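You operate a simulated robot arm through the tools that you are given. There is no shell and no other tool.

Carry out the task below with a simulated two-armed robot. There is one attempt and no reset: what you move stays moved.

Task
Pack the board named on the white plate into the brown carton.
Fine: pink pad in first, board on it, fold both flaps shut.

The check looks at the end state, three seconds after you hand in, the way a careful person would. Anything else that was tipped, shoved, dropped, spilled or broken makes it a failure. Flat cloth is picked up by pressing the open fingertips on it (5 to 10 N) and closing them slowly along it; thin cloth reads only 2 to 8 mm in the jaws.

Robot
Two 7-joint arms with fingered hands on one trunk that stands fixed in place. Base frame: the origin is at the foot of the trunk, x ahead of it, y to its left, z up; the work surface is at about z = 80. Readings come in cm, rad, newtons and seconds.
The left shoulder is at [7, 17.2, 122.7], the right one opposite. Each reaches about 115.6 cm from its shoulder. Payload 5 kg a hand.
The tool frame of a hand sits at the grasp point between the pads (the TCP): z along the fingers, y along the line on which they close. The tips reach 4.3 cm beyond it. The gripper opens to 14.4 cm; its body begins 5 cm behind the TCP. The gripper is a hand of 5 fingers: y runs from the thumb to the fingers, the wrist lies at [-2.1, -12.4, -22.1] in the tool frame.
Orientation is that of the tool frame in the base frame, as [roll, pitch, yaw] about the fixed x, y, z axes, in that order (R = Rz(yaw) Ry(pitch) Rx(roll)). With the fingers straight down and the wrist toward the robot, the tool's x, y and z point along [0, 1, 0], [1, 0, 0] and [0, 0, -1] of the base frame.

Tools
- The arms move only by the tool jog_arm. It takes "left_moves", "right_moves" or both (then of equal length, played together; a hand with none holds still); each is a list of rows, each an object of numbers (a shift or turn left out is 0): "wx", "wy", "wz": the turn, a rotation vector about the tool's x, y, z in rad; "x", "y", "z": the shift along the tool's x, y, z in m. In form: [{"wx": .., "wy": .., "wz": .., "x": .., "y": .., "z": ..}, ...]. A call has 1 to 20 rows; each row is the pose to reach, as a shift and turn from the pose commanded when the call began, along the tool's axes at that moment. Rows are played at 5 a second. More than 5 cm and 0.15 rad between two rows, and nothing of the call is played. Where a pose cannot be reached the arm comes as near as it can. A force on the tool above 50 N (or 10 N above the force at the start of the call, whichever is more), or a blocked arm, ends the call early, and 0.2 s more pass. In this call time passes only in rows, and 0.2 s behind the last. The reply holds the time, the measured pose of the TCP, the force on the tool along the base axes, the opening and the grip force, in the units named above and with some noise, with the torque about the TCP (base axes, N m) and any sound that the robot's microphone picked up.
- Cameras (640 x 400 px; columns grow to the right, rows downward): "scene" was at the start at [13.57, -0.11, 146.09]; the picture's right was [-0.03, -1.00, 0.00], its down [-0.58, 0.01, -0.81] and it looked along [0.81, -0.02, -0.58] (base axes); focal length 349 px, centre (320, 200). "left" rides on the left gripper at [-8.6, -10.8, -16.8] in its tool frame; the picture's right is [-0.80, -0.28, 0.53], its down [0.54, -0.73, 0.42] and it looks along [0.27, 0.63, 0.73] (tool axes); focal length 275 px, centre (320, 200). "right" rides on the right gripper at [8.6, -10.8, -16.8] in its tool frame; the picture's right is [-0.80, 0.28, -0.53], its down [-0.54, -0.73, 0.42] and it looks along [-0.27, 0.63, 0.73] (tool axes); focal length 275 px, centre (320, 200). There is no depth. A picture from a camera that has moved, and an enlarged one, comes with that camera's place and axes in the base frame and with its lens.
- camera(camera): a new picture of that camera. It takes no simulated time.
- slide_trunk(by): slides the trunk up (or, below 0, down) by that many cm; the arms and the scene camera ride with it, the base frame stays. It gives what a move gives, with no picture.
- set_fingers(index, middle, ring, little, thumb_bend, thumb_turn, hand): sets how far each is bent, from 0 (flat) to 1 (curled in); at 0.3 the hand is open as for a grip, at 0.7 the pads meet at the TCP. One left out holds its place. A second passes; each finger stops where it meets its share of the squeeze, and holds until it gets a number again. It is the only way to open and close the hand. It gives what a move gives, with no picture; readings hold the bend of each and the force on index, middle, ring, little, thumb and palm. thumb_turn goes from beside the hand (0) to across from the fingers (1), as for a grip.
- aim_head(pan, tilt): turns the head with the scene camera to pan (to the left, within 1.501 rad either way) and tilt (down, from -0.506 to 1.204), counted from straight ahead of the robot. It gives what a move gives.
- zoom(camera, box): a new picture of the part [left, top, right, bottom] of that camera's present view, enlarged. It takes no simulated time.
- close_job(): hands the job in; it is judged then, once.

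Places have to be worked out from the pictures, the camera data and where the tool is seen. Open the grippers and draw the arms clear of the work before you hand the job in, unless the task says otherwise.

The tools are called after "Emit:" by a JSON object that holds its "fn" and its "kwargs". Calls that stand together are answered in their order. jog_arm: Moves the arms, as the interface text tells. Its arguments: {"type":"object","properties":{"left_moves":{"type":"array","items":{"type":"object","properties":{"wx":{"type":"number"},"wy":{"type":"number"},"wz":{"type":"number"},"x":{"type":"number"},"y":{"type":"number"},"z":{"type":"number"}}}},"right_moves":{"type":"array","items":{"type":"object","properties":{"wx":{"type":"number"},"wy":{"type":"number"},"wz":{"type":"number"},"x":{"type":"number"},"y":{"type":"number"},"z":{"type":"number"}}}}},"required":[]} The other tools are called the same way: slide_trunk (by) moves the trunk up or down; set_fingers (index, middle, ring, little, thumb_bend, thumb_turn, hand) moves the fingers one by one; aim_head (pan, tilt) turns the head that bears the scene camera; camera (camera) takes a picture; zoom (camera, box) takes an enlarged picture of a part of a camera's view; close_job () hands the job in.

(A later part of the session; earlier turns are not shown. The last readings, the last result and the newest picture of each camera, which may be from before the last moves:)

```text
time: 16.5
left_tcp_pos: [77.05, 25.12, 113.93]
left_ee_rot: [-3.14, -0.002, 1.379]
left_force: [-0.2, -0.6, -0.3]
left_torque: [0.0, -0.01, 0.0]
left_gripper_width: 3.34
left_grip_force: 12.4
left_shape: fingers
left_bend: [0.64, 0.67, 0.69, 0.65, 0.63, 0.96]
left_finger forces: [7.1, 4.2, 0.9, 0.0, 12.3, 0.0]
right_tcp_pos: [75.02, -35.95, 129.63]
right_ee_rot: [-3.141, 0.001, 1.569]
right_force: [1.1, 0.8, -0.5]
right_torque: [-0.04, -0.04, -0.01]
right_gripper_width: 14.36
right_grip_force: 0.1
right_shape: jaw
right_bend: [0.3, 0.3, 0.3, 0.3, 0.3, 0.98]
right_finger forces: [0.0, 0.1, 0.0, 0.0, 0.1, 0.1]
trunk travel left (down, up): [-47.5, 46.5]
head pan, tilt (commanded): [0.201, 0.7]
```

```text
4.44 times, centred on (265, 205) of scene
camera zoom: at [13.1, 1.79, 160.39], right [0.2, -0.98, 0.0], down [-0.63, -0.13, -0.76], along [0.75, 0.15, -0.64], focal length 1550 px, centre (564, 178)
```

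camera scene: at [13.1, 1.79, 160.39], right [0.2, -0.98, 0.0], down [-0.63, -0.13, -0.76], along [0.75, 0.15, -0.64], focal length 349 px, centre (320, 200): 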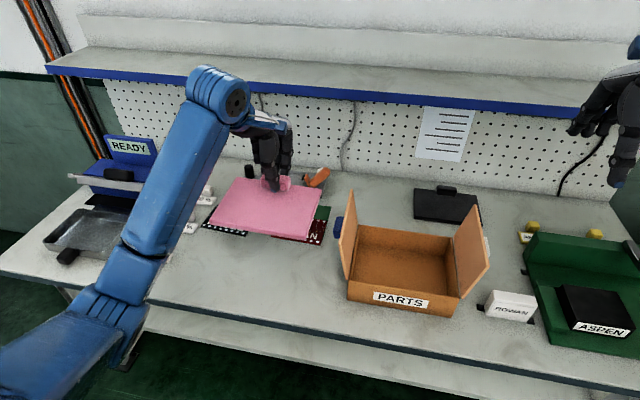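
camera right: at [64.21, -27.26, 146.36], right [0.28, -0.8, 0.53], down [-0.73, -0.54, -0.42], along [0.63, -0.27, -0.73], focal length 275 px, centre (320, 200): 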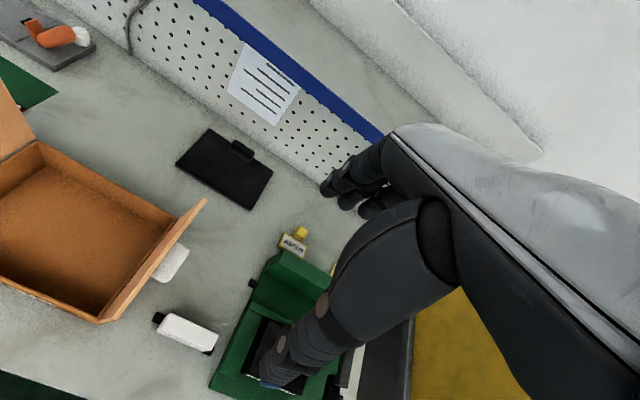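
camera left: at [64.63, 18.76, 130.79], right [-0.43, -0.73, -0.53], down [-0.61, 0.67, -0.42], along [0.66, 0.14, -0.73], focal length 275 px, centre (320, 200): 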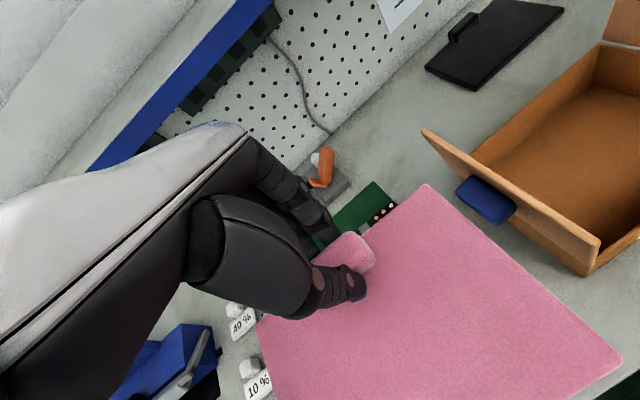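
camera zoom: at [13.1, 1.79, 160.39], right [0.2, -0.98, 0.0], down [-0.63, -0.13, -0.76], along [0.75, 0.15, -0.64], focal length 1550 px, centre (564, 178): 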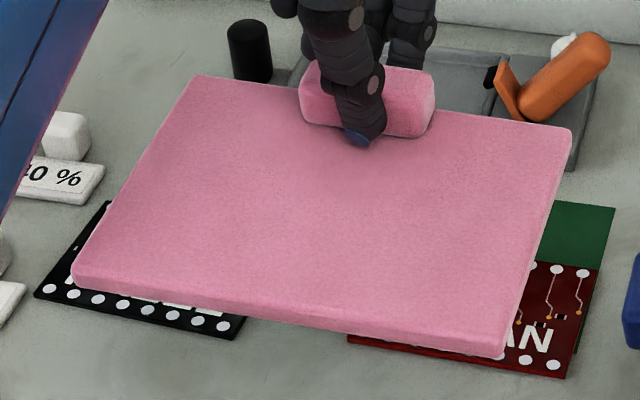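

Pad centre is (−6.9, +0.35) cm from the TCP, yaw off by about −0.035 rad. I carry it over the carton at z≈114 to TCP (81.4, −8), correcting the yaw.

Emit:
{"fn": "jog_arm", "kwargs": {"left_moves": [{"x": -0.0263, "y": 0.0088, "wz": -0.003}, {"x": -0.0527, "y": 0.0176, "wz": -0.006}, {"x": -0.079, "y": 0.0264, "wz": -0.009}, {"x": -0.1053, "y": 0.0352, "wz": -0.012}, {"x": -0.1317, "y": 0.044, "wz": -0.015}, {"x": -0.158, "y": 0.0529, "wz": -0.018}, {"x": -0.1843, "y": 0.0617, "wz": -0.021}, {"x": -0.2107, "y": 0.0705, "wz": -0.024}, {"x": -0.237, "y": 0.0793, "wz": -0.027}, {"x": -0.2633, "y": 0.0881, "wz": -0.03}, {"x": -0.29, "y": 0.0969, "wz": -0.033}, {"x": -0.316, "y": 0.1057, "wz": -0.035}]}}

Emit:
{"fn": "camera", "kwargs": {"camera": "scene"}}

Emit:
{"fn": "camera", "kwargs": {"camera": "left"}}

```text
time: 19.1
left_tcp_pos: [81.53, -7.84, 113.79]
left_ee_rot: [3.141, -0.003, 1.418]
left_force: [-0.2, -0.1, 0.2]
left_torque: [0.01, 0.02, -0.02]
left_gripper_width: 3.33
left_grip_force: 12.6
left_shape: fingers
left_bend: [0.64, 0.67, 0.69, 0.65, 0.63, 0.96]
left_finger forces: [7.1, 4.1, 0.9, 0.0, 12.3, 0.0]
right_tcp_pos: [75.1, -36.1, 129.53]
right_ee_rot: [3.141, -0.004, 1.572]
right_force: [0.7, 0.1, -0.4]
right_torque: [0.04, -0.02, 0.02]
right_gripper_width: 14.36
right_grip_force: 0.0
right_shape: jaw
right_bend: [0.3, 0.3, 0.3, 0.3, 0.3, 0.98]
right_finger forces: [0.0, 0.0, 0.0, 0.1, 0.0, 0.1]
trunk travel left (down, up): [-47.5, 46.5]
head pan, tilt (commanded): [0.201, 0.7]
```

```text
taken
camera scene: at [13.13, 1.62, 160.39], right [0.2, -0.98, 0.0], down [-0.63, -0.13, -0.76], along [0.75, 0.15, -0.64], focal length 349 px, centre (320, 200)
```

scene: 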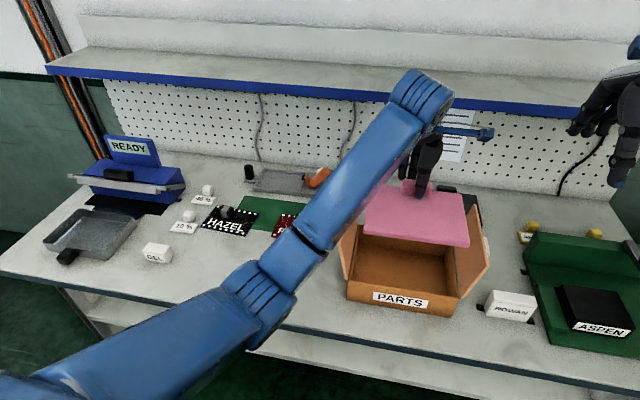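

```text
taken
camera left: at [69.38, -14.68, 130.6], right [-0.4, -0.74, -0.53], down [-0.63, 0.65, -0.42], along [0.66, 0.17, -0.73], focal length 275 px, centre (320, 200)
```

left: 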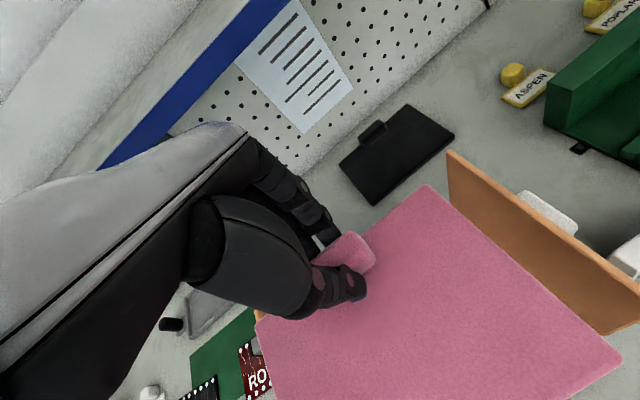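

The pad is above the carton between the flaps. I tilt the hand so the pad's near edge goes down ~0.25 rad (this also draws the fingers away from the far wall), and shift the head for a better view.

Emit:
{"fn": "jog_arm", "kwargs": {"left_moves": [{"wx": -0.05, "wy": 0.0077}, {"wx": -0.1, "wy": 0.0154}, {"wx": -0.15, "wy": 0.0231}, {"wx": -0.2, "wy": 0.0308}, {"wx": -0.247, "wy": 0.038}]}}

Emit:
{"fn": "aim_head", "kwargs": {"pan": -0.25, "tilt": 0.75}}

Emit:
{"fn": "camera", "kwargs": {"camera": "scene"}}

Emit:
{"fn": "camera", "kwargs": {"camera": "left"}}

Emit:
{"fn": "camera", "kwargs": {"camera": "right"}}

```text
time: 20.3
left_tcp_pos: [81.37, -7.76, 113.9]
left_ee_rot: [2.895, -0.039, 1.422]
left_force: [0.0, 0.1, -0.2]
left_torque: [-0.04, -0.04, 0.0]
left_gripper_width: 3.35
left_grip_force: 12.5
left_shape: fingers
left_bend: [0.64, 0.67, 0.69, 0.65, 0.63, 0.96]
left_finger forces: [7.1, 4.1, 0.9, 0.0, 12.2, 0.0]
right_tcp_pos: [75.14, -35.92, 129.66]
right_ee_rot: [-3.14, 0.0, 1.571]
right_force: [1.0, -0.1, -0.3]
right_torque: [0.0, 0.02, -0.04]
right_gripper_width: 14.35
right_grip_force: 0.0
right_shape: jaw
right_bend: [0.3, 0.3, 0.3, 0.3, 0.3, 0.98]
right_finger forces: [0.1, 0.0, 0.0, 0.0, 0.1, 0.0]
trunk travel left (down, up): [-47.5, 46.5]
head pan, tilt (commanded): [0.201, 0.7]
```

```text
time: 21.2
left_tcp_pos: [81.37, -7.71, 113.92]
left_ee_rot: [2.895, -0.037, 1.42]
left_force: [0.0, 0.2, 0.0]
left_torque: [0.01, -0.05, 0.01]
left_gripper_width: 3.34
left_grip_force: 11.9
left_shape: fingers
left_bend: [0.64, 0.67, 0.69, 0.65, 0.63, 0.96]
left_finger forces: [7.1, 4.1, 0.8, 0.0, 12.2, 0.0]
right_tcp_pos: [75.13, -35.89, 129.64]
right_ee_rot: [3.14, 0.0, 1.57]
right_force: [-0.2, 0.1, 0.6]
right_torque: [-0.02, -0.01, -0.03]
right_gripper_width: 14.34
right_grip_force: 0.1
right_shape: jaw
right_bend: [0.3, 0.3, 0.3, 0.3, 0.3, 0.98]
right_finger forces: [0.0, 0.0, 0.0, 0.0, 0.1, 0.1]
trunk travel left (down, up): [-47.5, 46.5]
head pan, tilt (commanded): [-0.25, 0.75]
```

```text
taken
camera scene: at [12.84, -1.94, 159.97], right [-0.25, -0.97, 0.0], down [-0.66, 0.17, -0.73], along [0.71, -0.18, -0.68], focal length 349 px, centre (320, 200)
```

scene: 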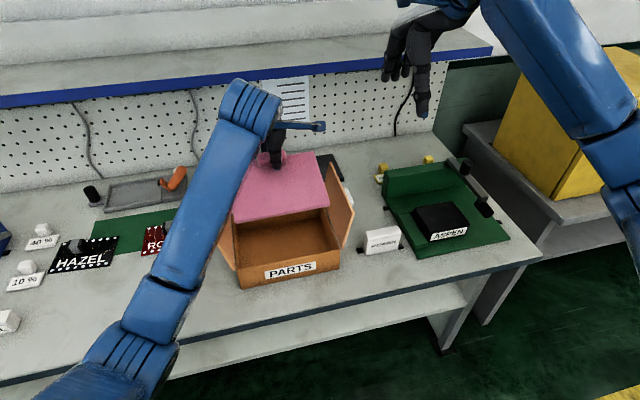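

```text
taken
camera left: at [65.59, -14.59, 127.23], right [-0.26, -0.74, -0.62], down [-0.51, 0.65, -0.57], along [0.82, 0.17, -0.55], focal length 275 px, centre (320, 200)
```

left: 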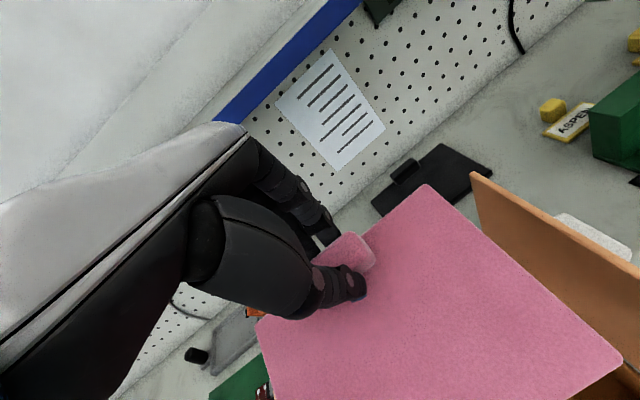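

```text
taken
camera right: at [64.22, -27.28, 146.35], right [0.28, -0.8, 0.53], down [-0.73, -0.54, -0.42], along [0.63, -0.27, -0.73], focal length 275 px, centre (320, 200)
```

right: 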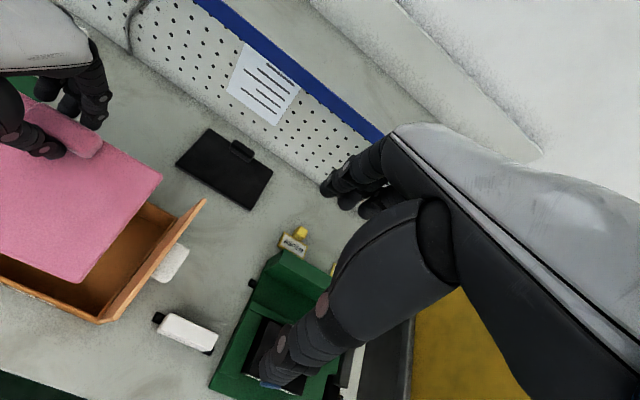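

I zoom to check the pad's front corners against the carton walls before lowering.

Emit:
{"fn": "zoom", "kwargs": {"camera": "scene", "box": [215, 130, 365, 290]}}

```text
2.50 times, centred on (290, 210) of scene
camera zoom: at [12.84, -1.94, 159.97], right [-0.25, -0.97, 0.0], down [-0.66, 0.17, -0.73], along [0.71, -0.18, -0.68], focal length 872 px, centre (395, 175)
```

zoom: 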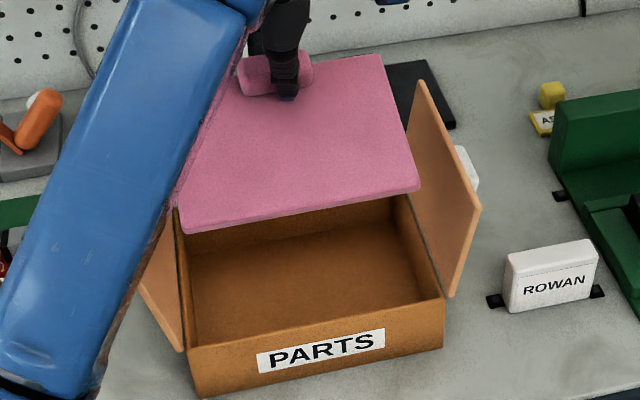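

Front edge at x≈69, y −18.6…3.2, which fits the inside (68–87, −20.4…4.7). I lower 14 cm straight down and check the clearances.

Emit:
{"fn": "jog_arm", "kwargs": {"left_moves": [{"x": -0.0011, "y": -0.0073, "z": 0.0291}, {"x": -0.0023, "y": -0.0147, "z": 0.0581}, {"x": -0.0034, "y": -0.022, "z": 0.0872}, {"x": -0.0045, "y": -0.0293, "z": 0.1163}, {"x": -0.0053, "y": -0.0342, "z": 0.1356}]}}

Emit:
{"fn": "zoom", "kwargs": {"camera": "scene", "box": [175, 90, 375, 290]}}

Emit:
{"fn": "camera", "kwargs": {"camera": "left"}}

Emit:
{"fn": "camera", "kwargs": {"camera": "right"}}

```text
time: 22.4
left_tcp_pos: [81.46, -8.03, 99.94]
left_ee_rot: [2.895, -0.038, 1.422]
left_force: [1.0, -0.6, -0.3]
left_torque: [0.05, -0.03, 0.02]
left_gripper_width: 3.32
left_grip_force: 12.1
left_shape: fingers
left_bend: [0.64, 0.67, 0.69, 0.65, 0.63, 0.96]
left_finger forces: [7.1, 4.1, 0.9, 0.0, 12.2, 0.1]
right_tcp_pos: [75.08, -35.94, 129.66]
right_ee_rot: [3.141, 0.001, 1.572]
right_force: [0.6, 0.4, -1.0]
right_torque: [0.01, 0.03, 0.05]
right_gripper_width: 14.37
right_grip_force: 0.2
right_shape: jaw
right_bend: [0.3, 0.3, 0.3, 0.3, 0.3, 0.98]
right_finger forces: [0.0, 0.1, 0.0, 0.0, 0.0, 0.1]
trunk travel left (down, up): [-47.5, 46.5]
head pan, tilt (commanded): [-0.25, 0.75]
```

```text
2.00 times, centred on (275, 190) of scene
camera zoom: at [12.82, -1.94, 159.97], right [-0.25, -0.97, 0.0], down [-0.66, 0.17, -0.73], along [0.71, -0.18, -0.68], focal length 697 px, centre (410, 220)
```

zoom: 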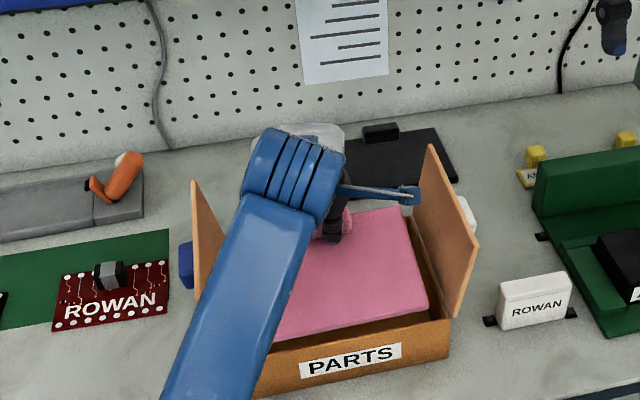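

```text
taken
camera left: at [65.59, -14.78, 113.13], right [-0.26, -0.74, -0.62], down [-0.51, 0.65, -0.57], along [0.82, 0.17, -0.55], focal length 275 px, centre (320, 200)
```

left: 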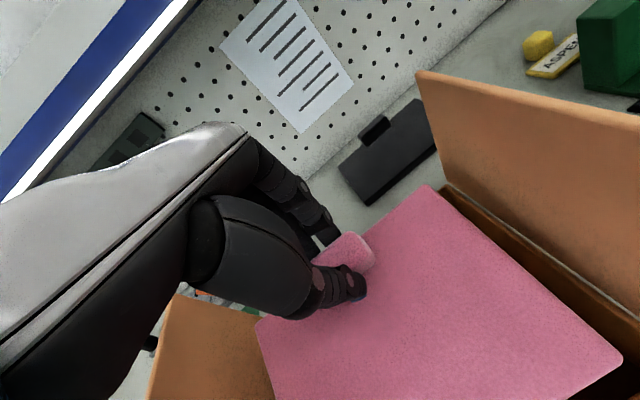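

```text
taken
camera right: at [64.21, -27.27, 146.36], right [0.28, -0.8, 0.53], down [-0.73, -0.54, -0.42], along [0.63, -0.27, -0.73], focal length 275 px, centre (320, 200)
```

right: 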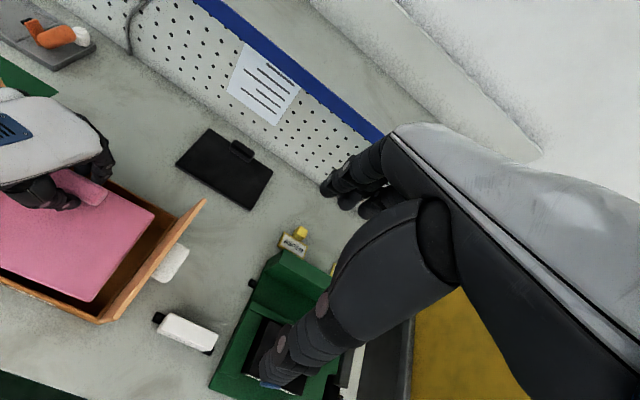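

Still clear of flaps and walls. I lower 7 cm more, in smaller steps.

Emit:
{"fn": "jog_arm", "kwargs": {"left_moves": [{"x": -0.0008, "y": -0.0049, "z": 0.0194}, {"x": -0.0015, "y": -0.0098, "z": 0.0388}, {"x": -0.0021, "y": -0.0135, "z": 0.0533}, {"x": -0.0026, "y": -0.0171, "z": 0.0678}]}}

Emit:
{"fn": "zoom", "kwargs": {"camera": "scene", "box": [215, 130, 375, 290]}}

Emit:
{"fn": "camera", "kwargs": {"camera": "left"}}

Emit:
{"fn": "zoom", "kwargs": {"camera": "right", "box": [0, 60, 240, 340]}}

```text
time: 23.4
left_tcp_pos: [81.37, -7.9, 92.98]
left_ee_rot: [2.895, -0.038, 1.419]
left_force: [0.4, -0.1, 0.2]
left_torque: [0.03, -0.01, -0.01]
left_gripper_width: 3.32
left_grip_force: 12.6
left_shape: fingers
left_bend: [0.64, 0.67, 0.69, 0.65, 0.63, 0.96]
left_finger forces: [7.2, 4.0, 0.9, 0.0, 12.1, 0.1]
right_tcp_pos: [75.04, -35.94, 129.62]
right_ee_rot: [-3.141, 0.001, 1.572]
right_force: [0.6, 0.2, -0.1]
right_torque: [-0.01, 0.02, 0.0]
right_gripper_width: 14.36
right_grip_force: 0.1
right_shape: jaw
right_bend: [0.3, 0.3, 0.3, 0.3, 0.3, 0.98]
right_finger forces: [0.0, 0.1, 0.0, 0.1, 0.0, 0.1]
trunk travel left (down, up): [-47.5, 46.5]
head pan, tilt (commanded): [-0.25, 0.75]
```

```text
2.50 times, centred on (295, 210) of scene
camera zoom: at [12.85, -1.95, 159.97], right [-0.25, -0.97, 0.0], down [-0.66, 0.17, -0.73], along [0.71, -0.18, -0.68], focal length 872 px, centre (382, 175)
```

zoom: 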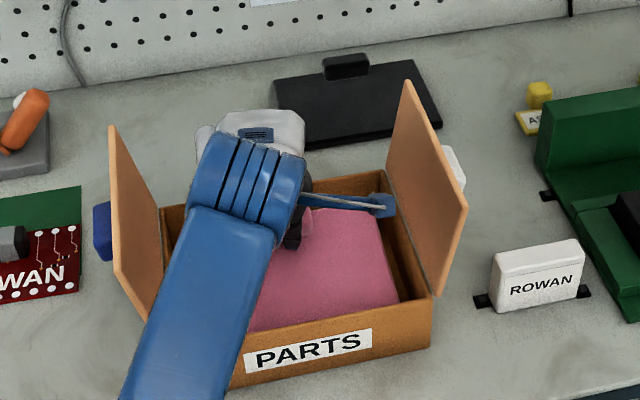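

```text
taken
camera left: at [65.53, -14.74, 106.28], right [-0.26, -0.74, -0.62], down [-0.51, 0.65, -0.57], along [0.82, 0.17, -0.55], focal length 275 px, centre (320, 200)
```

left: 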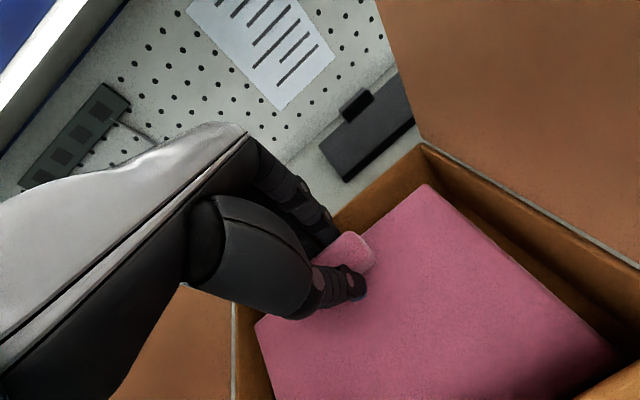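

```text
1.43 times, centred on (120, 200) of right
camera zoom: at [64.23, -27.28, 146.34], right [0.28, -0.8, 0.53], down [-0.73, -0.54, -0.42], along [0.63, -0.27, -0.73], focal length 393 px, centre (606, 200)
```

zoom: 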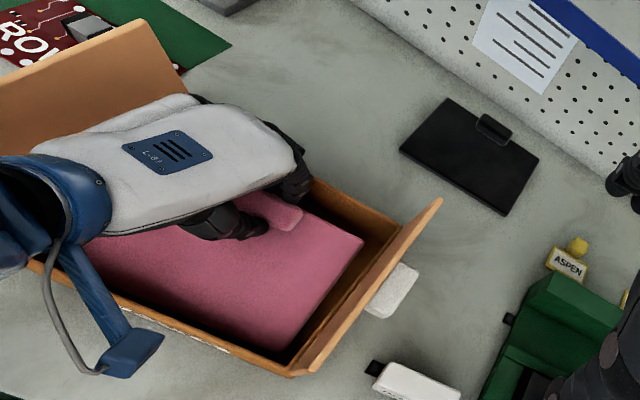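

Everything is inside with clearance. I lower gently in small steps until the near edge meets the carton floor.

Emit:
{"fn": "jog_arm", "kwargs": {"left_moves": [{"x": -0.0002, "y": -0.0012, "z": 0.0048}, {"x": -0.0004, "y": -0.0024, "z": 0.0097}, {"x": -0.0006, "y": -0.0037, "z": 0.0145}]}}

Emit:
{"fn": "camera", "kwargs": {"camera": "left"}}

Emit:
{"fn": "zoom", "kwargs": {"camera": "right", "box": [0, 60, 240, 340]}}

```text
time: 24.2
left_tcp_pos: [81.38, -7.93, 91.5]
left_ee_rot: [2.896, -0.037, 1.42]
left_force: [-0.4, -0.1, -0.3]
left_torque: [-0.02, -0.01, 0.01]
left_gripper_width: 3.32
left_grip_force: 12.0
left_shape: fingers
left_bend: [0.64, 0.67, 0.69, 0.65, 0.63, 0.96]
left_finger forces: [7.1, 3.9, 0.8, 0.0, 12.1, 0.0]
right_tcp_pos: [75.09, -36.04, 129.78]
right_ee_rot: [3.141, 0.002, 1.57]
right_force: [-0.4, 0.2, 0.1]
right_torque: [-0.01, 0.0, 0.01]
right_gripper_width: 14.35
right_grip_force: 0.1
right_shape: jaw
right_bend: [0.3, 0.3, 0.3, 0.3, 0.3, 0.98]
right_finger forces: [0.1, 0.1, 0.0, 0.0, 0.1, 0.0]
trunk travel left (down, up): [-47.5, 46.5]
head pan, tilt (commanded): [-0.25, 0.75]
```

```text
taken
camera left: at [65.5, -14.65, 104.78], right [-0.26, -0.74, -0.62], down [-0.51, 0.65, -0.57], along [0.82, 0.17, -0.55], focal length 275 px, centre (320, 200)
```

left: 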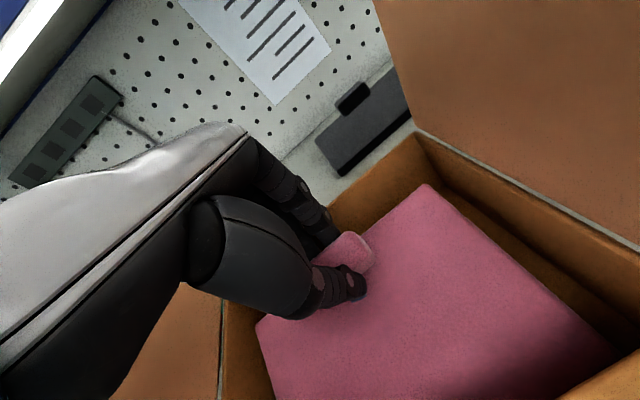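

```text
1.43 times, centred on (120, 200) of right
camera zoom: at [64.21, -27.28, 146.36], right [0.28, -0.8, 0.53], down [-0.73, -0.54, -0.42], along [0.63, -0.27, -0.73], focal length 393 px, centre (606, 200)
```

zoom: 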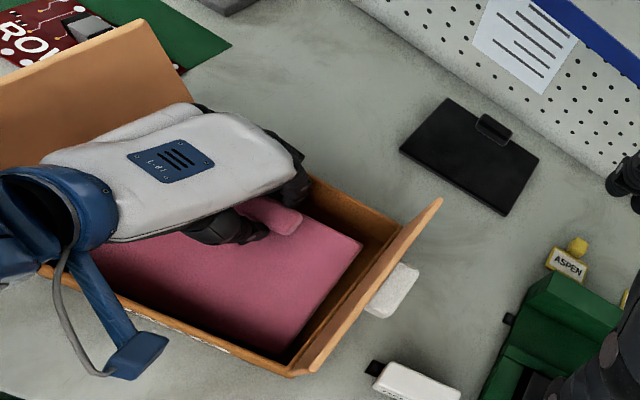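

No contact yet. Continuing down in 4 mm steps.

Emit:
{"fn": "jog_arm", "kwargs": {"left_moves": [{"x": -0.0002, "y": -0.001, "z": 0.0039}, {"x": -0.0003, "y": -0.002, "z": 0.0078}, {"x": -0.0005, "y": -0.0029, "z": 0.0116}]}}

Emit:
{"fn": "camera", "kwargs": {"camera": "left"}}

Emit:
{"fn": "zoom", "kwargs": {"camera": "right", "box": [0, 60, 240, 340]}}

```text
time: 25.0
left_tcp_pos: [81.43, -7.6, 90.5]
left_ee_rot: [2.895, -0.037, 1.423]
left_force: [4.2, -0.6, 3.8]
left_torque: [-0.06, 0.12, -0.1]
left_gripper_width: 3.31
left_grip_force: 14.5
left_shape: fingers
left_bend: [0.64, 0.67, 0.69, 0.65, 0.64, 0.96]
left_finger forces: [8.8, 5.3, 2.1, 0.0, 12.5, 0.0]
right_tcp_pos: [75.13, -35.94, 129.77]
right_ee_rot: [-3.141, -0.001, 1.572]
right_force: [-0.4, 0.3, -0.1]
right_torque: [0.01, -0.01, -0.02]
right_gripper_width: 14.36
right_grip_force: 0.1
right_shape: jaw
right_bend: [0.3, 0.3, 0.3, 0.3, 0.3, 0.98]
right_finger forces: [0.1, 0.1, 0.0, 0.0, 0.0, 0.1]
trunk travel left (down, up): [-47.5, 46.5]
head pan, tilt (commanded): [-0.25, 0.75]
```

```text
taken
camera left: at [65.57, -14.63, 103.64], right [-0.26, -0.74, -0.62], down [-0.51, 0.65, -0.57], along [0.82, 0.17, -0.55], focal length 275 px, centre (320, 200)
```

left: 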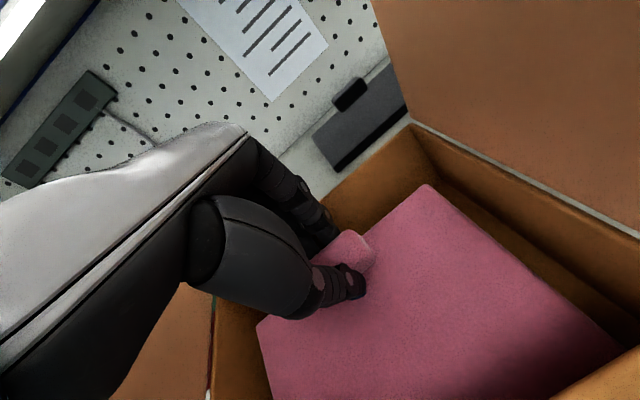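

```text
1.43 times, centred on (120, 200) of right
camera zoom: at [64.22, -27.29, 146.36], right [0.28, -0.8, 0.53], down [-0.73, -0.54, -0.42], along [0.63, -0.27, -0.73], focal length 393 px, centre (606, 200)
```

zoom: 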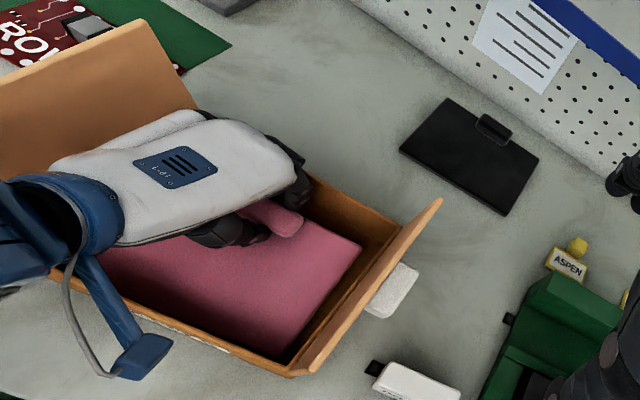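

The near edge now touches the floor (about 4 N). I release by opening the thumb and only slightly relaxing the fingers, which sit near the far wall.

Emit:
{"fn": "set_fingers", "kwargs": {"hand": "left", "index": 0.62, "middle": 0.63, "ring": 0.63, "little": 0.63, "thumb_bend": 0.5}}

Emit:
{"fn": "camera", "kwargs": {"camera": "left"}}

Emit:
{"fn": "zoom", "kwargs": {"camera": "right", "box": [0, 60, 240, 340]}}

```text
time: 26.0
left_tcp_pos: [81.33, -7.8, 90.29]
left_ee_rot: [2.895, -0.036, 1.422]
left_force: [-0.5, 0.0, 0.4]
left_torque: [-0.03, 0.02, 0.01]
left_gripper_width: 5.67
left_grip_force: 0.0
left_shape: fingers
left_bend: [0.62, 0.63, 0.63, 0.63, 0.5, 0.97]
left_finger forces: [0.0, 0.1, 0.1, 0.0, 0.0, 0.0]
right_tcp_pos: [75.16, -35.91, 129.72]
right_ee_rot: [-3.141, 0.001, 1.57]
right_force: [-0.4, -0.3, -1.3]
right_torque: [-0.03, 0.0, -0.01]
right_gripper_width: 14.36
right_grip_force: 0.1
right_shape: jaw
right_bend: [0.3, 0.3, 0.3, 0.3, 0.3, 0.98]
right_finger forces: [0.0, 0.1, 0.0, 0.0, 0.1, 0.0]
trunk travel left (down, up): [-47.5, 46.5]
head pan, tilt (commanded): [-0.25, 0.75]
```

```text
taken
camera left: at [65.54, -14.64, 103.61], right [-0.26, -0.74, -0.62], down [-0.51, 0.65, -0.57], along [0.82, 0.17, -0.55], focal length 275 px, centre (320, 200)
```

left: 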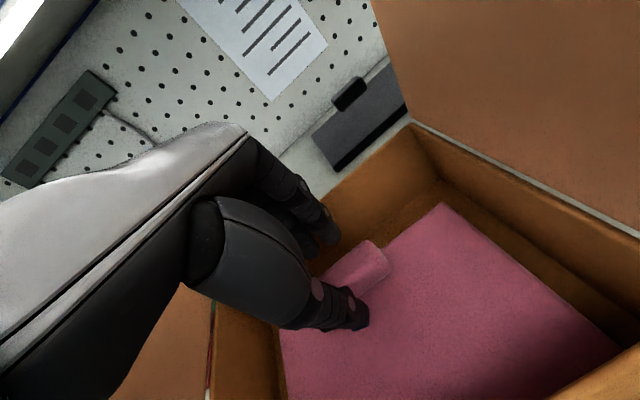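

```text
1.43 times, centred on (120, 200) of right
camera zoom: at [64.21, -27.28, 146.36], right [0.28, -0.8, 0.53], down [-0.73, -0.54, -0.42], along [0.63, -0.27, -0.73], focal length 393 px, centre (606, 200)
```

zoom: 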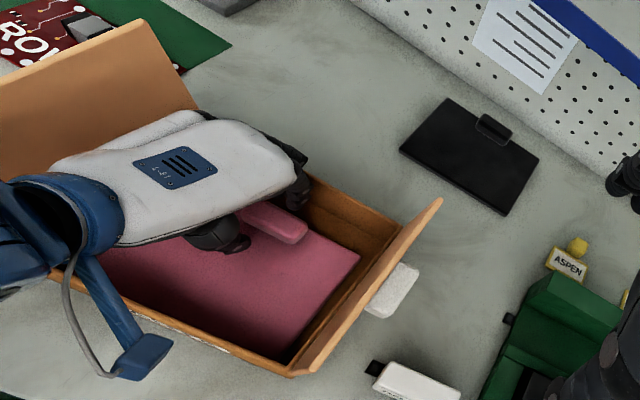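

The pad has settled flat in the carton. I raise the left hand straight up, then level it out.

Emit:
{"fn": "jog_arm", "kwargs": {"left_moves": [{"x": 0.0008, "y": 0.0049, "z": -0.0194}, {"x": 0.0019, "y": 0.0122, "z": -0.0484}, {"x": 0.0034, "y": 0.022, "z": -0.0872}, {"x": 0.0049, "y": 0.0318, "z": -0.126}, {"x": 0.0064, "y": 0.0416, "z": -0.1647}, {"x": 0.0079, "y": 0.0513, "z": -0.2035}, {"x": 0.0094, "y": 0.0611, "z": -0.2422}]}}

Emit:
{"fn": "camera", "kwargs": {"camera": "scene"}}

Emit:
{"fn": "camera", "kwargs": {"camera": "left"}}

Emit:
{"fn": "zoom", "kwargs": {"camera": "right", "box": [0, 60, 240, 340]}}

```text
time: 27.8
left_tcp_pos: [82.83, -2.25, 113.54]
left_ee_rot: [2.901, -0.109, 1.472]
left_force: [0.5, 0.4, -1.2]
left_torque: [-0.03, 0.01, 0.05]
left_gripper_width: 5.66
left_grip_force: 0.0
left_shape: fingers
left_bend: [0.62, 0.63, 0.63, 0.63, 0.5, 0.97]
left_finger forces: [0.1, 0.1, 0.0, 0.0, 0.0, 0.0]
right_tcp_pos: [75.14, -35.92, 129.69]
right_ee_rot: [-3.14, -0.001, 1.571]
right_force: [0.4, -0.1, -0.2]
right_torque: [-0.01, 0.03, -0.02]
right_gripper_width: 14.36
right_grip_force: 0.1
right_shape: jaw
right_bend: [0.3, 0.3, 0.3, 0.3, 0.3, 0.98]
right_finger forces: [0.1, 0.1, 0.0, 0.0, 0.0, 0.0]
trunk travel left (down, up): [-47.5, 46.5]
head pan, tilt (commanded): [-0.25, 0.75]
stopped in row 7 (left hand): the arm was blocked; the commanded pose is now the measured one
```

```text
taken
camera scene: at [12.84, -1.93, 159.97], right [-0.25, -0.97, 0.0], down [-0.66, 0.17, -0.73], along [0.71, -0.18, -0.68], focal length 349 px, centre (320, 200)
```

scene: 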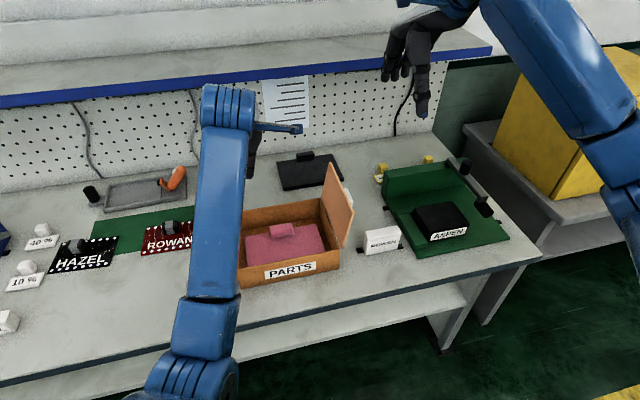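

```text
taken
camera left: at [67.32, -10.81, 126.18], right [-0.22, -0.71, -0.67], down [-0.54, 0.66, -0.52], along [0.81, 0.25, -0.53], focal length 275 px, centre (320, 200)
```

left: 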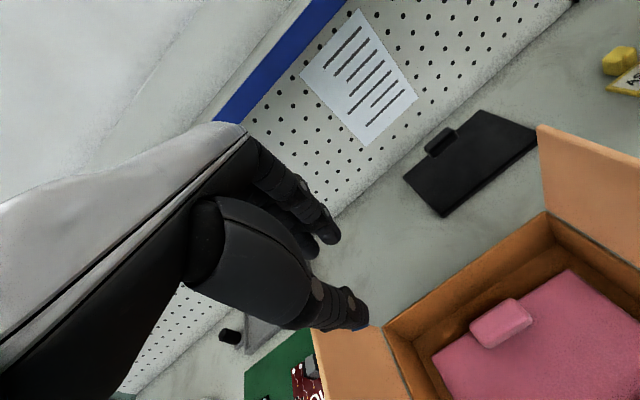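

```text
1.43 times, centred on (120, 200) of right
camera zoom: at [64.22, -27.27, 146.33], right [0.28, -0.8, 0.53], down [-0.73, -0.54, -0.42], along [0.63, -0.27, -0.73], focal length 393 px, centre (606, 200)
```

zoom: 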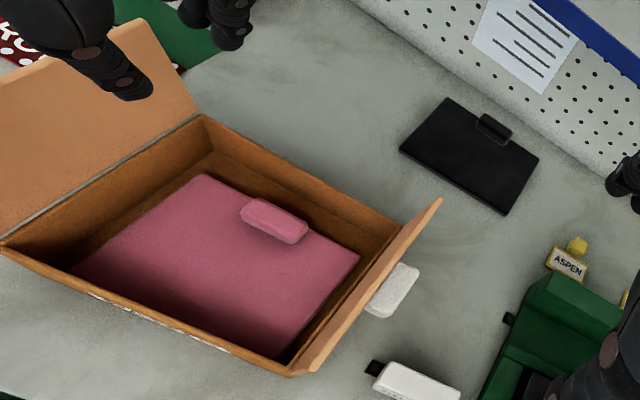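

The pad lies flat in the carton; at the top the arm hit a joint limit (no contact force) and drifted to (82.8, −2.3). I now move left toward above the ROWAN board while levelling the hand.

Emit:
{"fn": "jog_arm", "kwargs": {"left_moves": [{"x": 0.0267, "y": 0.0063, "z": 0.002, "wx": 0.0245, "wy": -0.0097, "wz": -0.0111}, {"x": 0.0535, "y": 0.0126, "z": 0.004, "wx": 0.0491, "wy": -0.0193, "wz": -0.0223}, {"x": 0.0802, "y": 0.0189, "z": 0.0059, "wx": 0.0736, "wy": -0.029, "wz": -0.0334}, {"x": 0.107, "y": 0.0252, "z": 0.0079, "wx": 0.0982, "wy": -0.0386, "wz": -0.0446}, {"x": 0.1337, "y": 0.0316, "z": 0.0099, "wx": 0.1227, "wy": -0.0483, "wz": -0.0557}, {"x": 0.1604, "y": 0.0379, "z": 0.0119, "wx": 0.1472, "wy": -0.058, "wz": -0.0668}, {"x": 0.1872, "y": 0.0442, "z": 0.0139, "wx": 0.1718, "wy": -0.0676, "wz": -0.078}, {"x": 0.2139, "y": 0.0505, "z": 0.0158, "wx": 0.1963, "wy": -0.0773, "wz": -0.0891}, {"x": 0.2407, "y": 0.0568, "z": 0.0178, "wx": 0.2209, "wy": -0.0869, "wz": -0.1003}, {"x": 0.2674, "y": 0.0631, "z": 0.0198, "wx": 0.2454, "wy": -0.0966, "wz": -0.1114}]}}

Emit:
{"fn": "camera", "kwargs": {"camera": "scene"}}

Emit:
{"fn": "camera", "kwargs": {"camera": "left"}}

```text
time: 30.0
left_tcp_pos: [91.87, 23.51, 115.86]
left_ee_rot: [-3.139, 0.005, 1.565]
left_force: [-0.2, 0.2, -0.6]
left_torque: [0.01, 0.01, 0.01]
left_gripper_width: 5.65
left_grip_force: 0.0
left_shape: fingers
left_bend: [0.62, 0.63, 0.63, 0.63, 0.5, 0.97]
left_finger forces: [0.1, 0.0, 0.0, 0.0, 0.0, 0.1]
right_tcp_pos: [75.18, -35.84, 129.71]
right_ee_rot: [3.141, 0.002, 1.57]
right_force: [-0.4, 0.5, 0.4]
right_torque: [-0.02, 0.0, 0.05]
right_gripper_width: 14.35
right_grip_force: 0.1
right_shape: jaw
right_bend: [0.3, 0.3, 0.3, 0.3, 0.3, 0.98]
right_finger forces: [0.1, 0.0, 0.0, 0.0, 0.1, 0.1]
trunk travel left (down, up): [-47.5, 46.5]
head pan, tilt (commanded): [-0.25, 0.75]
```

```text
taken
camera scene: at [12.86, -1.81, 159.97], right [-0.25, -0.97, 0.0], down [-0.66, 0.17, -0.73], along [0.71, -0.18, -0.68], focal length 349 px, centre (320, 200)
```

scene: 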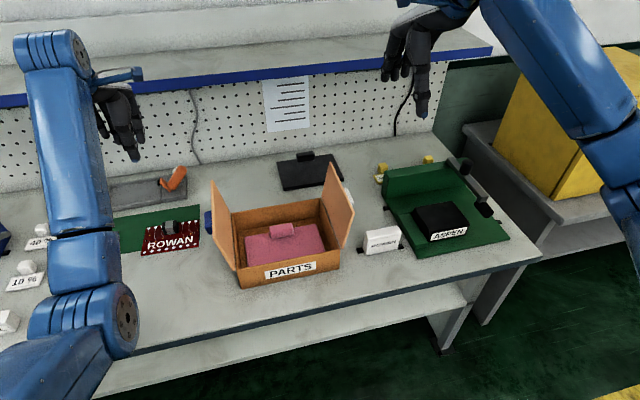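

```text
taken
camera left: at [81.04, 15.04, 132.74], right [-0.29, -0.8, -0.53], down [-0.72, 0.54, -0.42], along [0.63, 0.26, -0.73], focal length 275 px, centre (320, 200)
```

left: 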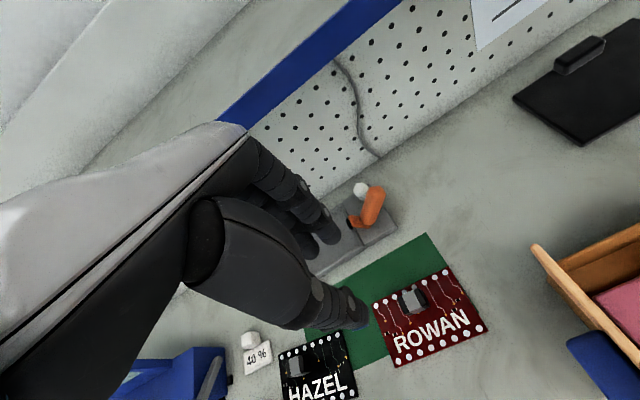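

The hand is above the board area and levelled. I zoom to check the pad in the carton and re-measure the board and its handle.

Emit:
{"fn": "zoom", "kwargs": {"camera": "scene", "box": [200, 150, 370, 290]}}

Emit:
{"fn": "zoom", "kwargs": {"camera": "scene", "box": [110, 190, 220, 270]}}

Emit:
{"fn": "zoom", "kwargs": {"camera": "left", "box": [330, 230, 510, 380]}}

```text
2.86 times, centred on (285, 220) of scene
camera zoom: at [12.86, -1.81, 159.97], right [-0.25, -0.97, 0.0], down [-0.66, 0.17, -0.73], along [0.71, -0.18, -0.68], focal length 996 px, centre (420, 143)
```

zoom: 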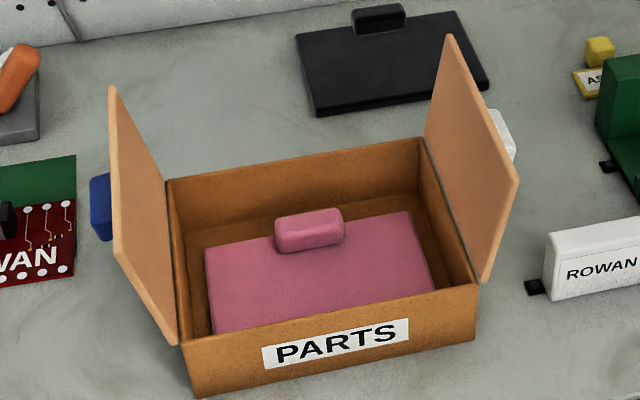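

```text
5.00 times, centred on (165, 230) of scene
camera zoom: at [12.86, -1.81, 159.97], right [-0.25, -0.97, 0.0], down [-0.66, 0.17, -0.73], along [0.71, -0.18, -0.68], focal length 1743 px, centre (1095, 50)
```

zoom: 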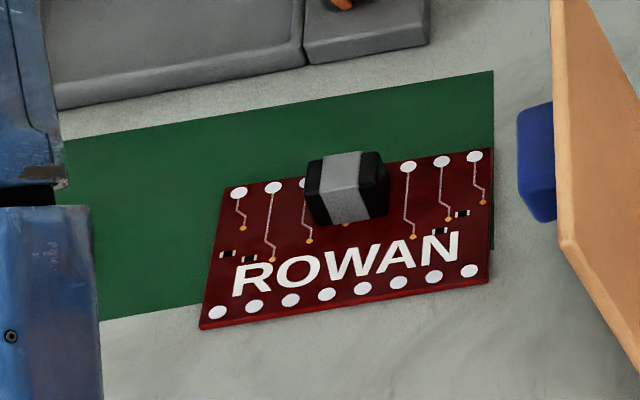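

```text
2.67 times, centred on (420, 305) of left
camera zoom: at [81.04, 15.04, 132.74], right [-0.29, -0.8, -0.53], down [-0.72, 0.54, -0.42], along [0.63, 0.26, -0.73], focal length 734 px, centre (53, -80)
```

zoom: 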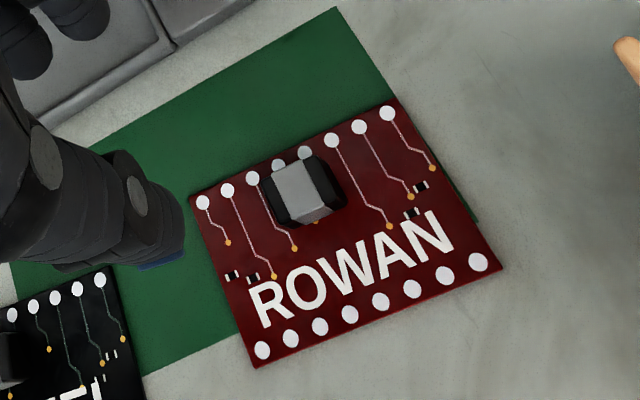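

Pad sits well in the carton. The board's handle centre I judge at about (92.8, 24.0), top z≈84.5. I set the fingers to 0.55 and descend above it to z≈96.

Emit:
{"fn": "set_fingers", "kwargs": {"hand": "left", "index": 0.55, "middle": 0.55, "ring": 0.55, "little": 0.5, "thumb_bend": 0.55}}

Emit:
{"fn": "jog_arm", "kwargs": {"left_moves": [{"x": 0.0, "y": 0.002, "z": 0.04}, {"x": 0.001, "y": 0.004, "z": 0.08}, {"x": 0.001, "y": 0.006, "z": 0.12}, {"x": 0.001, "y": 0.008, "z": 0.16}, {"x": 0.001, "y": 0.0095, "z": 0.199}]}}

Emit:
{"fn": "aim_head", "kwargs": {"pan": 0.2, "tilt": 0.7}}

Emit:
{"fn": "camera", "kwargs": {"camera": "scene"}}

Emit:
{"fn": "camera", "kwargs": {"camera": "left"}}

```text
time: 31.0
left_tcp_pos: [91.87, 23.41, 115.91]
left_ee_rot: [-3.14, 0.003, 1.565]
left_force: [-0.2, -0.5, -0.2]
left_torque: [-0.03, 0.01, -0.03]
left_gripper_width: 6.08
left_grip_force: 0.0
left_shape: fingers
left_bend: [0.55, 0.55, 0.55, 0.5, 0.55, 0.97]
left_finger forces: [0.0, 0.0, 0.0, 0.1, 0.1, 0.1]
right_tcp_pos: [75.09, -35.88, 129.68]
right_ee_rot: [-3.141, 0.0, 1.57]
right_force: [-0.3, -0.5, 0.9]
right_torque: [0.02, -0.01, 0.01]
right_gripper_width: 14.35
right_grip_force: 0.0
right_shape: jaw
right_bend: [0.3, 0.3, 0.3, 0.3, 0.3, 0.98]
right_finger forces: [0.1, 0.0, 0.1, 0.0, 0.0, 0.1]
trunk travel left (down, up): [-47.5, 46.5]
head pan, tilt (commanded): [-0.25, 0.75]
```

```text
time: 32.2
left_tcp_pos: [93.41, 23.35, 95.74]
left_ee_rot: [-3.142, 0.004, 1.565]
left_force: [-0.2, 0.3, 0.2]
left_torque: [-0.01, 0.03, -0.03]
left_gripper_width: 6.05
left_grip_force: 0.1
left_shape: fingers
left_bend: [0.55, 0.55, 0.55, 0.5, 0.55, 0.97]
left_finger forces: [0.1, 0.0, 0.1, 0.0, 0.0, 0.0]
right_tcp_pos: [75.21, -35.79, 129.69]
right_ee_rot: [-3.141, 0.0, 1.57]
right_force: [0.9, -0.2, 0.7]
right_torque: [-0.03, 0.01, 0.0]
right_gripper_width: 14.35
right_grip_force: 0.1
right_shape: jaw
right_bend: [0.3, 0.3, 0.3, 0.3, 0.3, 0.98]
right_finger forces: [0.0, 0.1, 0.1, 0.0, 0.1, 0.0]
trunk travel left (down, up): [-47.5, 46.5]
head pan, tilt (commanded): [-0.25, 0.75]
```

```text
time: 33.1
left_tcp_pos: [93.25, 23.43, 95.69]
left_ee_rot: [-3.139, 0.003, 1.566]
left_force: [0.0, -0.8, -1.1]
left_torque: [0.01, 0.03, 0.06]
left_gripper_width: 6.05
left_grip_force: 0.1
left_shape: fingers
left_bend: [0.55, 0.55, 0.55, 0.5, 0.55, 0.97]
left_finger forces: [0.0, 0.0, 0.0, 0.0, 0.0, 0.0]
right_tcp_pos: [75.12, -35.9, 129.64]
right_ee_rot: [-3.141, 0.0, 1.57]
right_force: [0.3, 0.0, -1.1]
right_torque: [-0.01, 0.04, -0.03]
right_gripper_width: 14.36
right_grip_force: 0.1
right_shape: jaw
right_bend: [0.3, 0.3, 0.3, 0.3, 0.3, 0.98]
right_finger forces: [0.0, 0.1, 0.0, 0.1, 0.1, 0.0]
trunk travel left (down, up): [-47.5, 46.5]
head pan, tilt (commanded): [0.201, 0.7]
```

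```text
taken
camera scene: at [13.12, 1.79, 160.39], right [0.2, -0.98, 0.0], down [-0.63, -0.13, -0.76], along [0.75, 0.15, -0.64], focal length 349 px, centre (320, 200)
```

scene: 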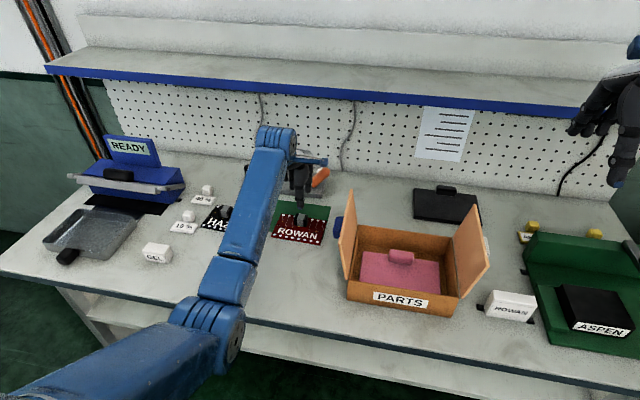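

```text
taken
camera left: at [82.39, 14.95, 112.5], right [-0.29, -0.8, -0.53], down [-0.72, 0.54, -0.42], along [0.63, 0.26, -0.73], focal length 275 px, centre (320, 200)
```

left: 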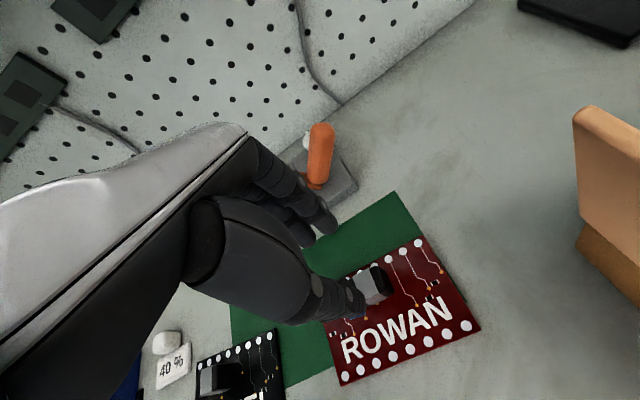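

TCP is at (93.3, 23.4, 95.7). I zoom to compare fingertips with the handle.

Emit:
{"fn": "zoom", "kwargs": {"camera": "left", "box": [250, 190, 480, 370]}}

Emit:
{"fn": "zoom", "kwargs": {"camera": "scene", "box": [255, 150, 345, 250]}}

```text
2.22 times, centred on (365, 280) of left
camera zoom: at [82.39, 14.95, 112.5], right [-0.29, -0.8, -0.53], down [-0.72, 0.54, -0.42], along [0.63, 0.26, -0.73], focal length 612 px, centre (220, 22)
```

zoom: 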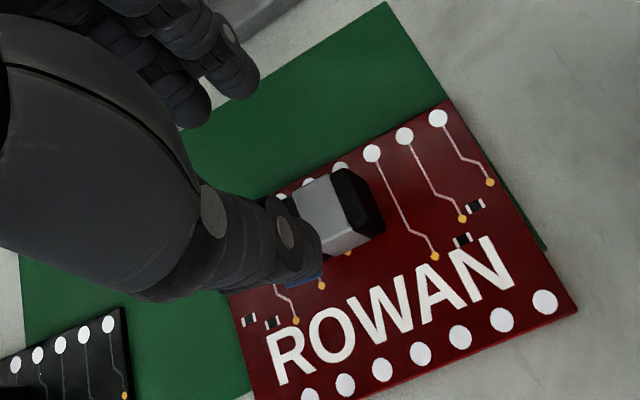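

```text
4.00 times, centred on (300, 200) of scene
camera zoom: at [13.12, 1.79, 160.39], right [0.2, -0.98, 0.0], down [-0.63, -0.13, -0.76], along [0.75, 0.15, -0.64], focal length 1394 px, centre (400, 200)
```

zoom: 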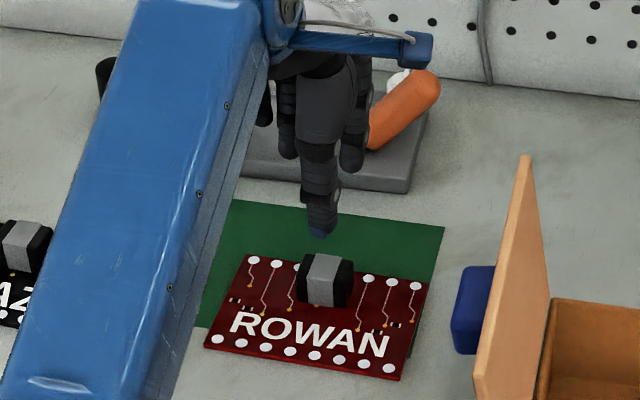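

The handle spans x 91.8–94.1, y 21.9–26.3. I shift slightly and lower to z≈88.4.

Emit:
{"fn": "jog_arm", "kwargs": {"left_moves": [{"x": 0.004, "y": -0.002, "z": 0.025}, {"x": 0.004, "y": -0.003, "z": 0.05}, {"x": 0.004, "y": -0.003, "z": 0.073}]}}

Emit:
{"fn": "zoom", "kwargs": {"camera": "left", "box": [250, 190, 480, 370]}}

Emit:
{"fn": "zoom", "kwargs": {"camera": "scene", "box": [255, 150, 345, 250]}}

```text
time: 33.9
left_tcp_pos: [92.87, 23.83, 88.5]
left_ee_rot: [-3.138, 0.004, 1.568]
left_force: [0.8, 0.7, -0.1]
left_torque: [-0.02, 0.0, 0.01]
left_gripper_width: 6.07
left_grip_force: 0.0
left_shape: fingers
left_bend: [0.55, 0.55, 0.55, 0.5, 0.55, 0.97]
left_finger forces: [0.0, 0.1, 0.0, 0.0, 0.0, 0.1]
right_tcp_pos: [75.22, -35.83, 129.7]
right_ee_rot: [-3.141, 0.0, 1.569]
right_force: [-0.3, -0.1, 0.9]
right_torque: [0.02, 0.01, 0.02]
right_gripper_width: 14.36
right_grip_force: 0.1
right_shape: jaw
right_bend: [0.3, 0.3, 0.3, 0.3, 0.3, 0.98]
right_finger forces: [0.0, 0.0, 0.0, 0.0, 0.0, 0.0]
trunk travel left (down, up): [-47.5, 46.5]
head pan, tilt (commanded): [0.201, 0.7]
```

```text
2.22 times, centred on (365, 280) of left
camera zoom: at [81.94, 15.3, 105.33], right [-0.29, -0.8, -0.53], down [-0.72, 0.54, -0.42], along [0.63, 0.26, -0.73], focal length 612 px, centre (220, 22)
```

zoom: 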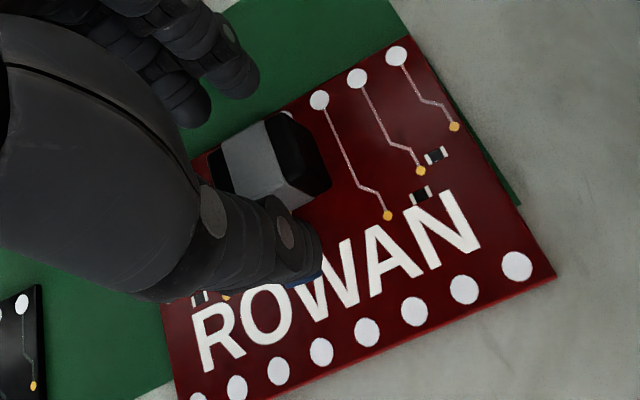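

```text
4.00 times, centred on (300, 200) of scene
camera zoom: at [13.18, 1.8, 160.39], right [0.2, -0.98, 0.0], down [-0.63, -0.13, -0.76], along [0.75, 0.15, -0.64], focal length 1394 px, centre (400, 200)
```

zoom: 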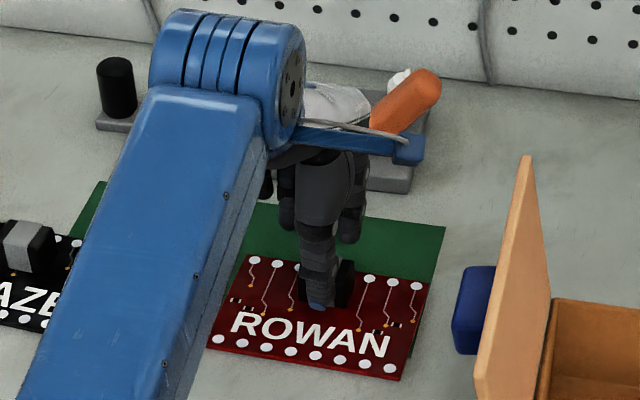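

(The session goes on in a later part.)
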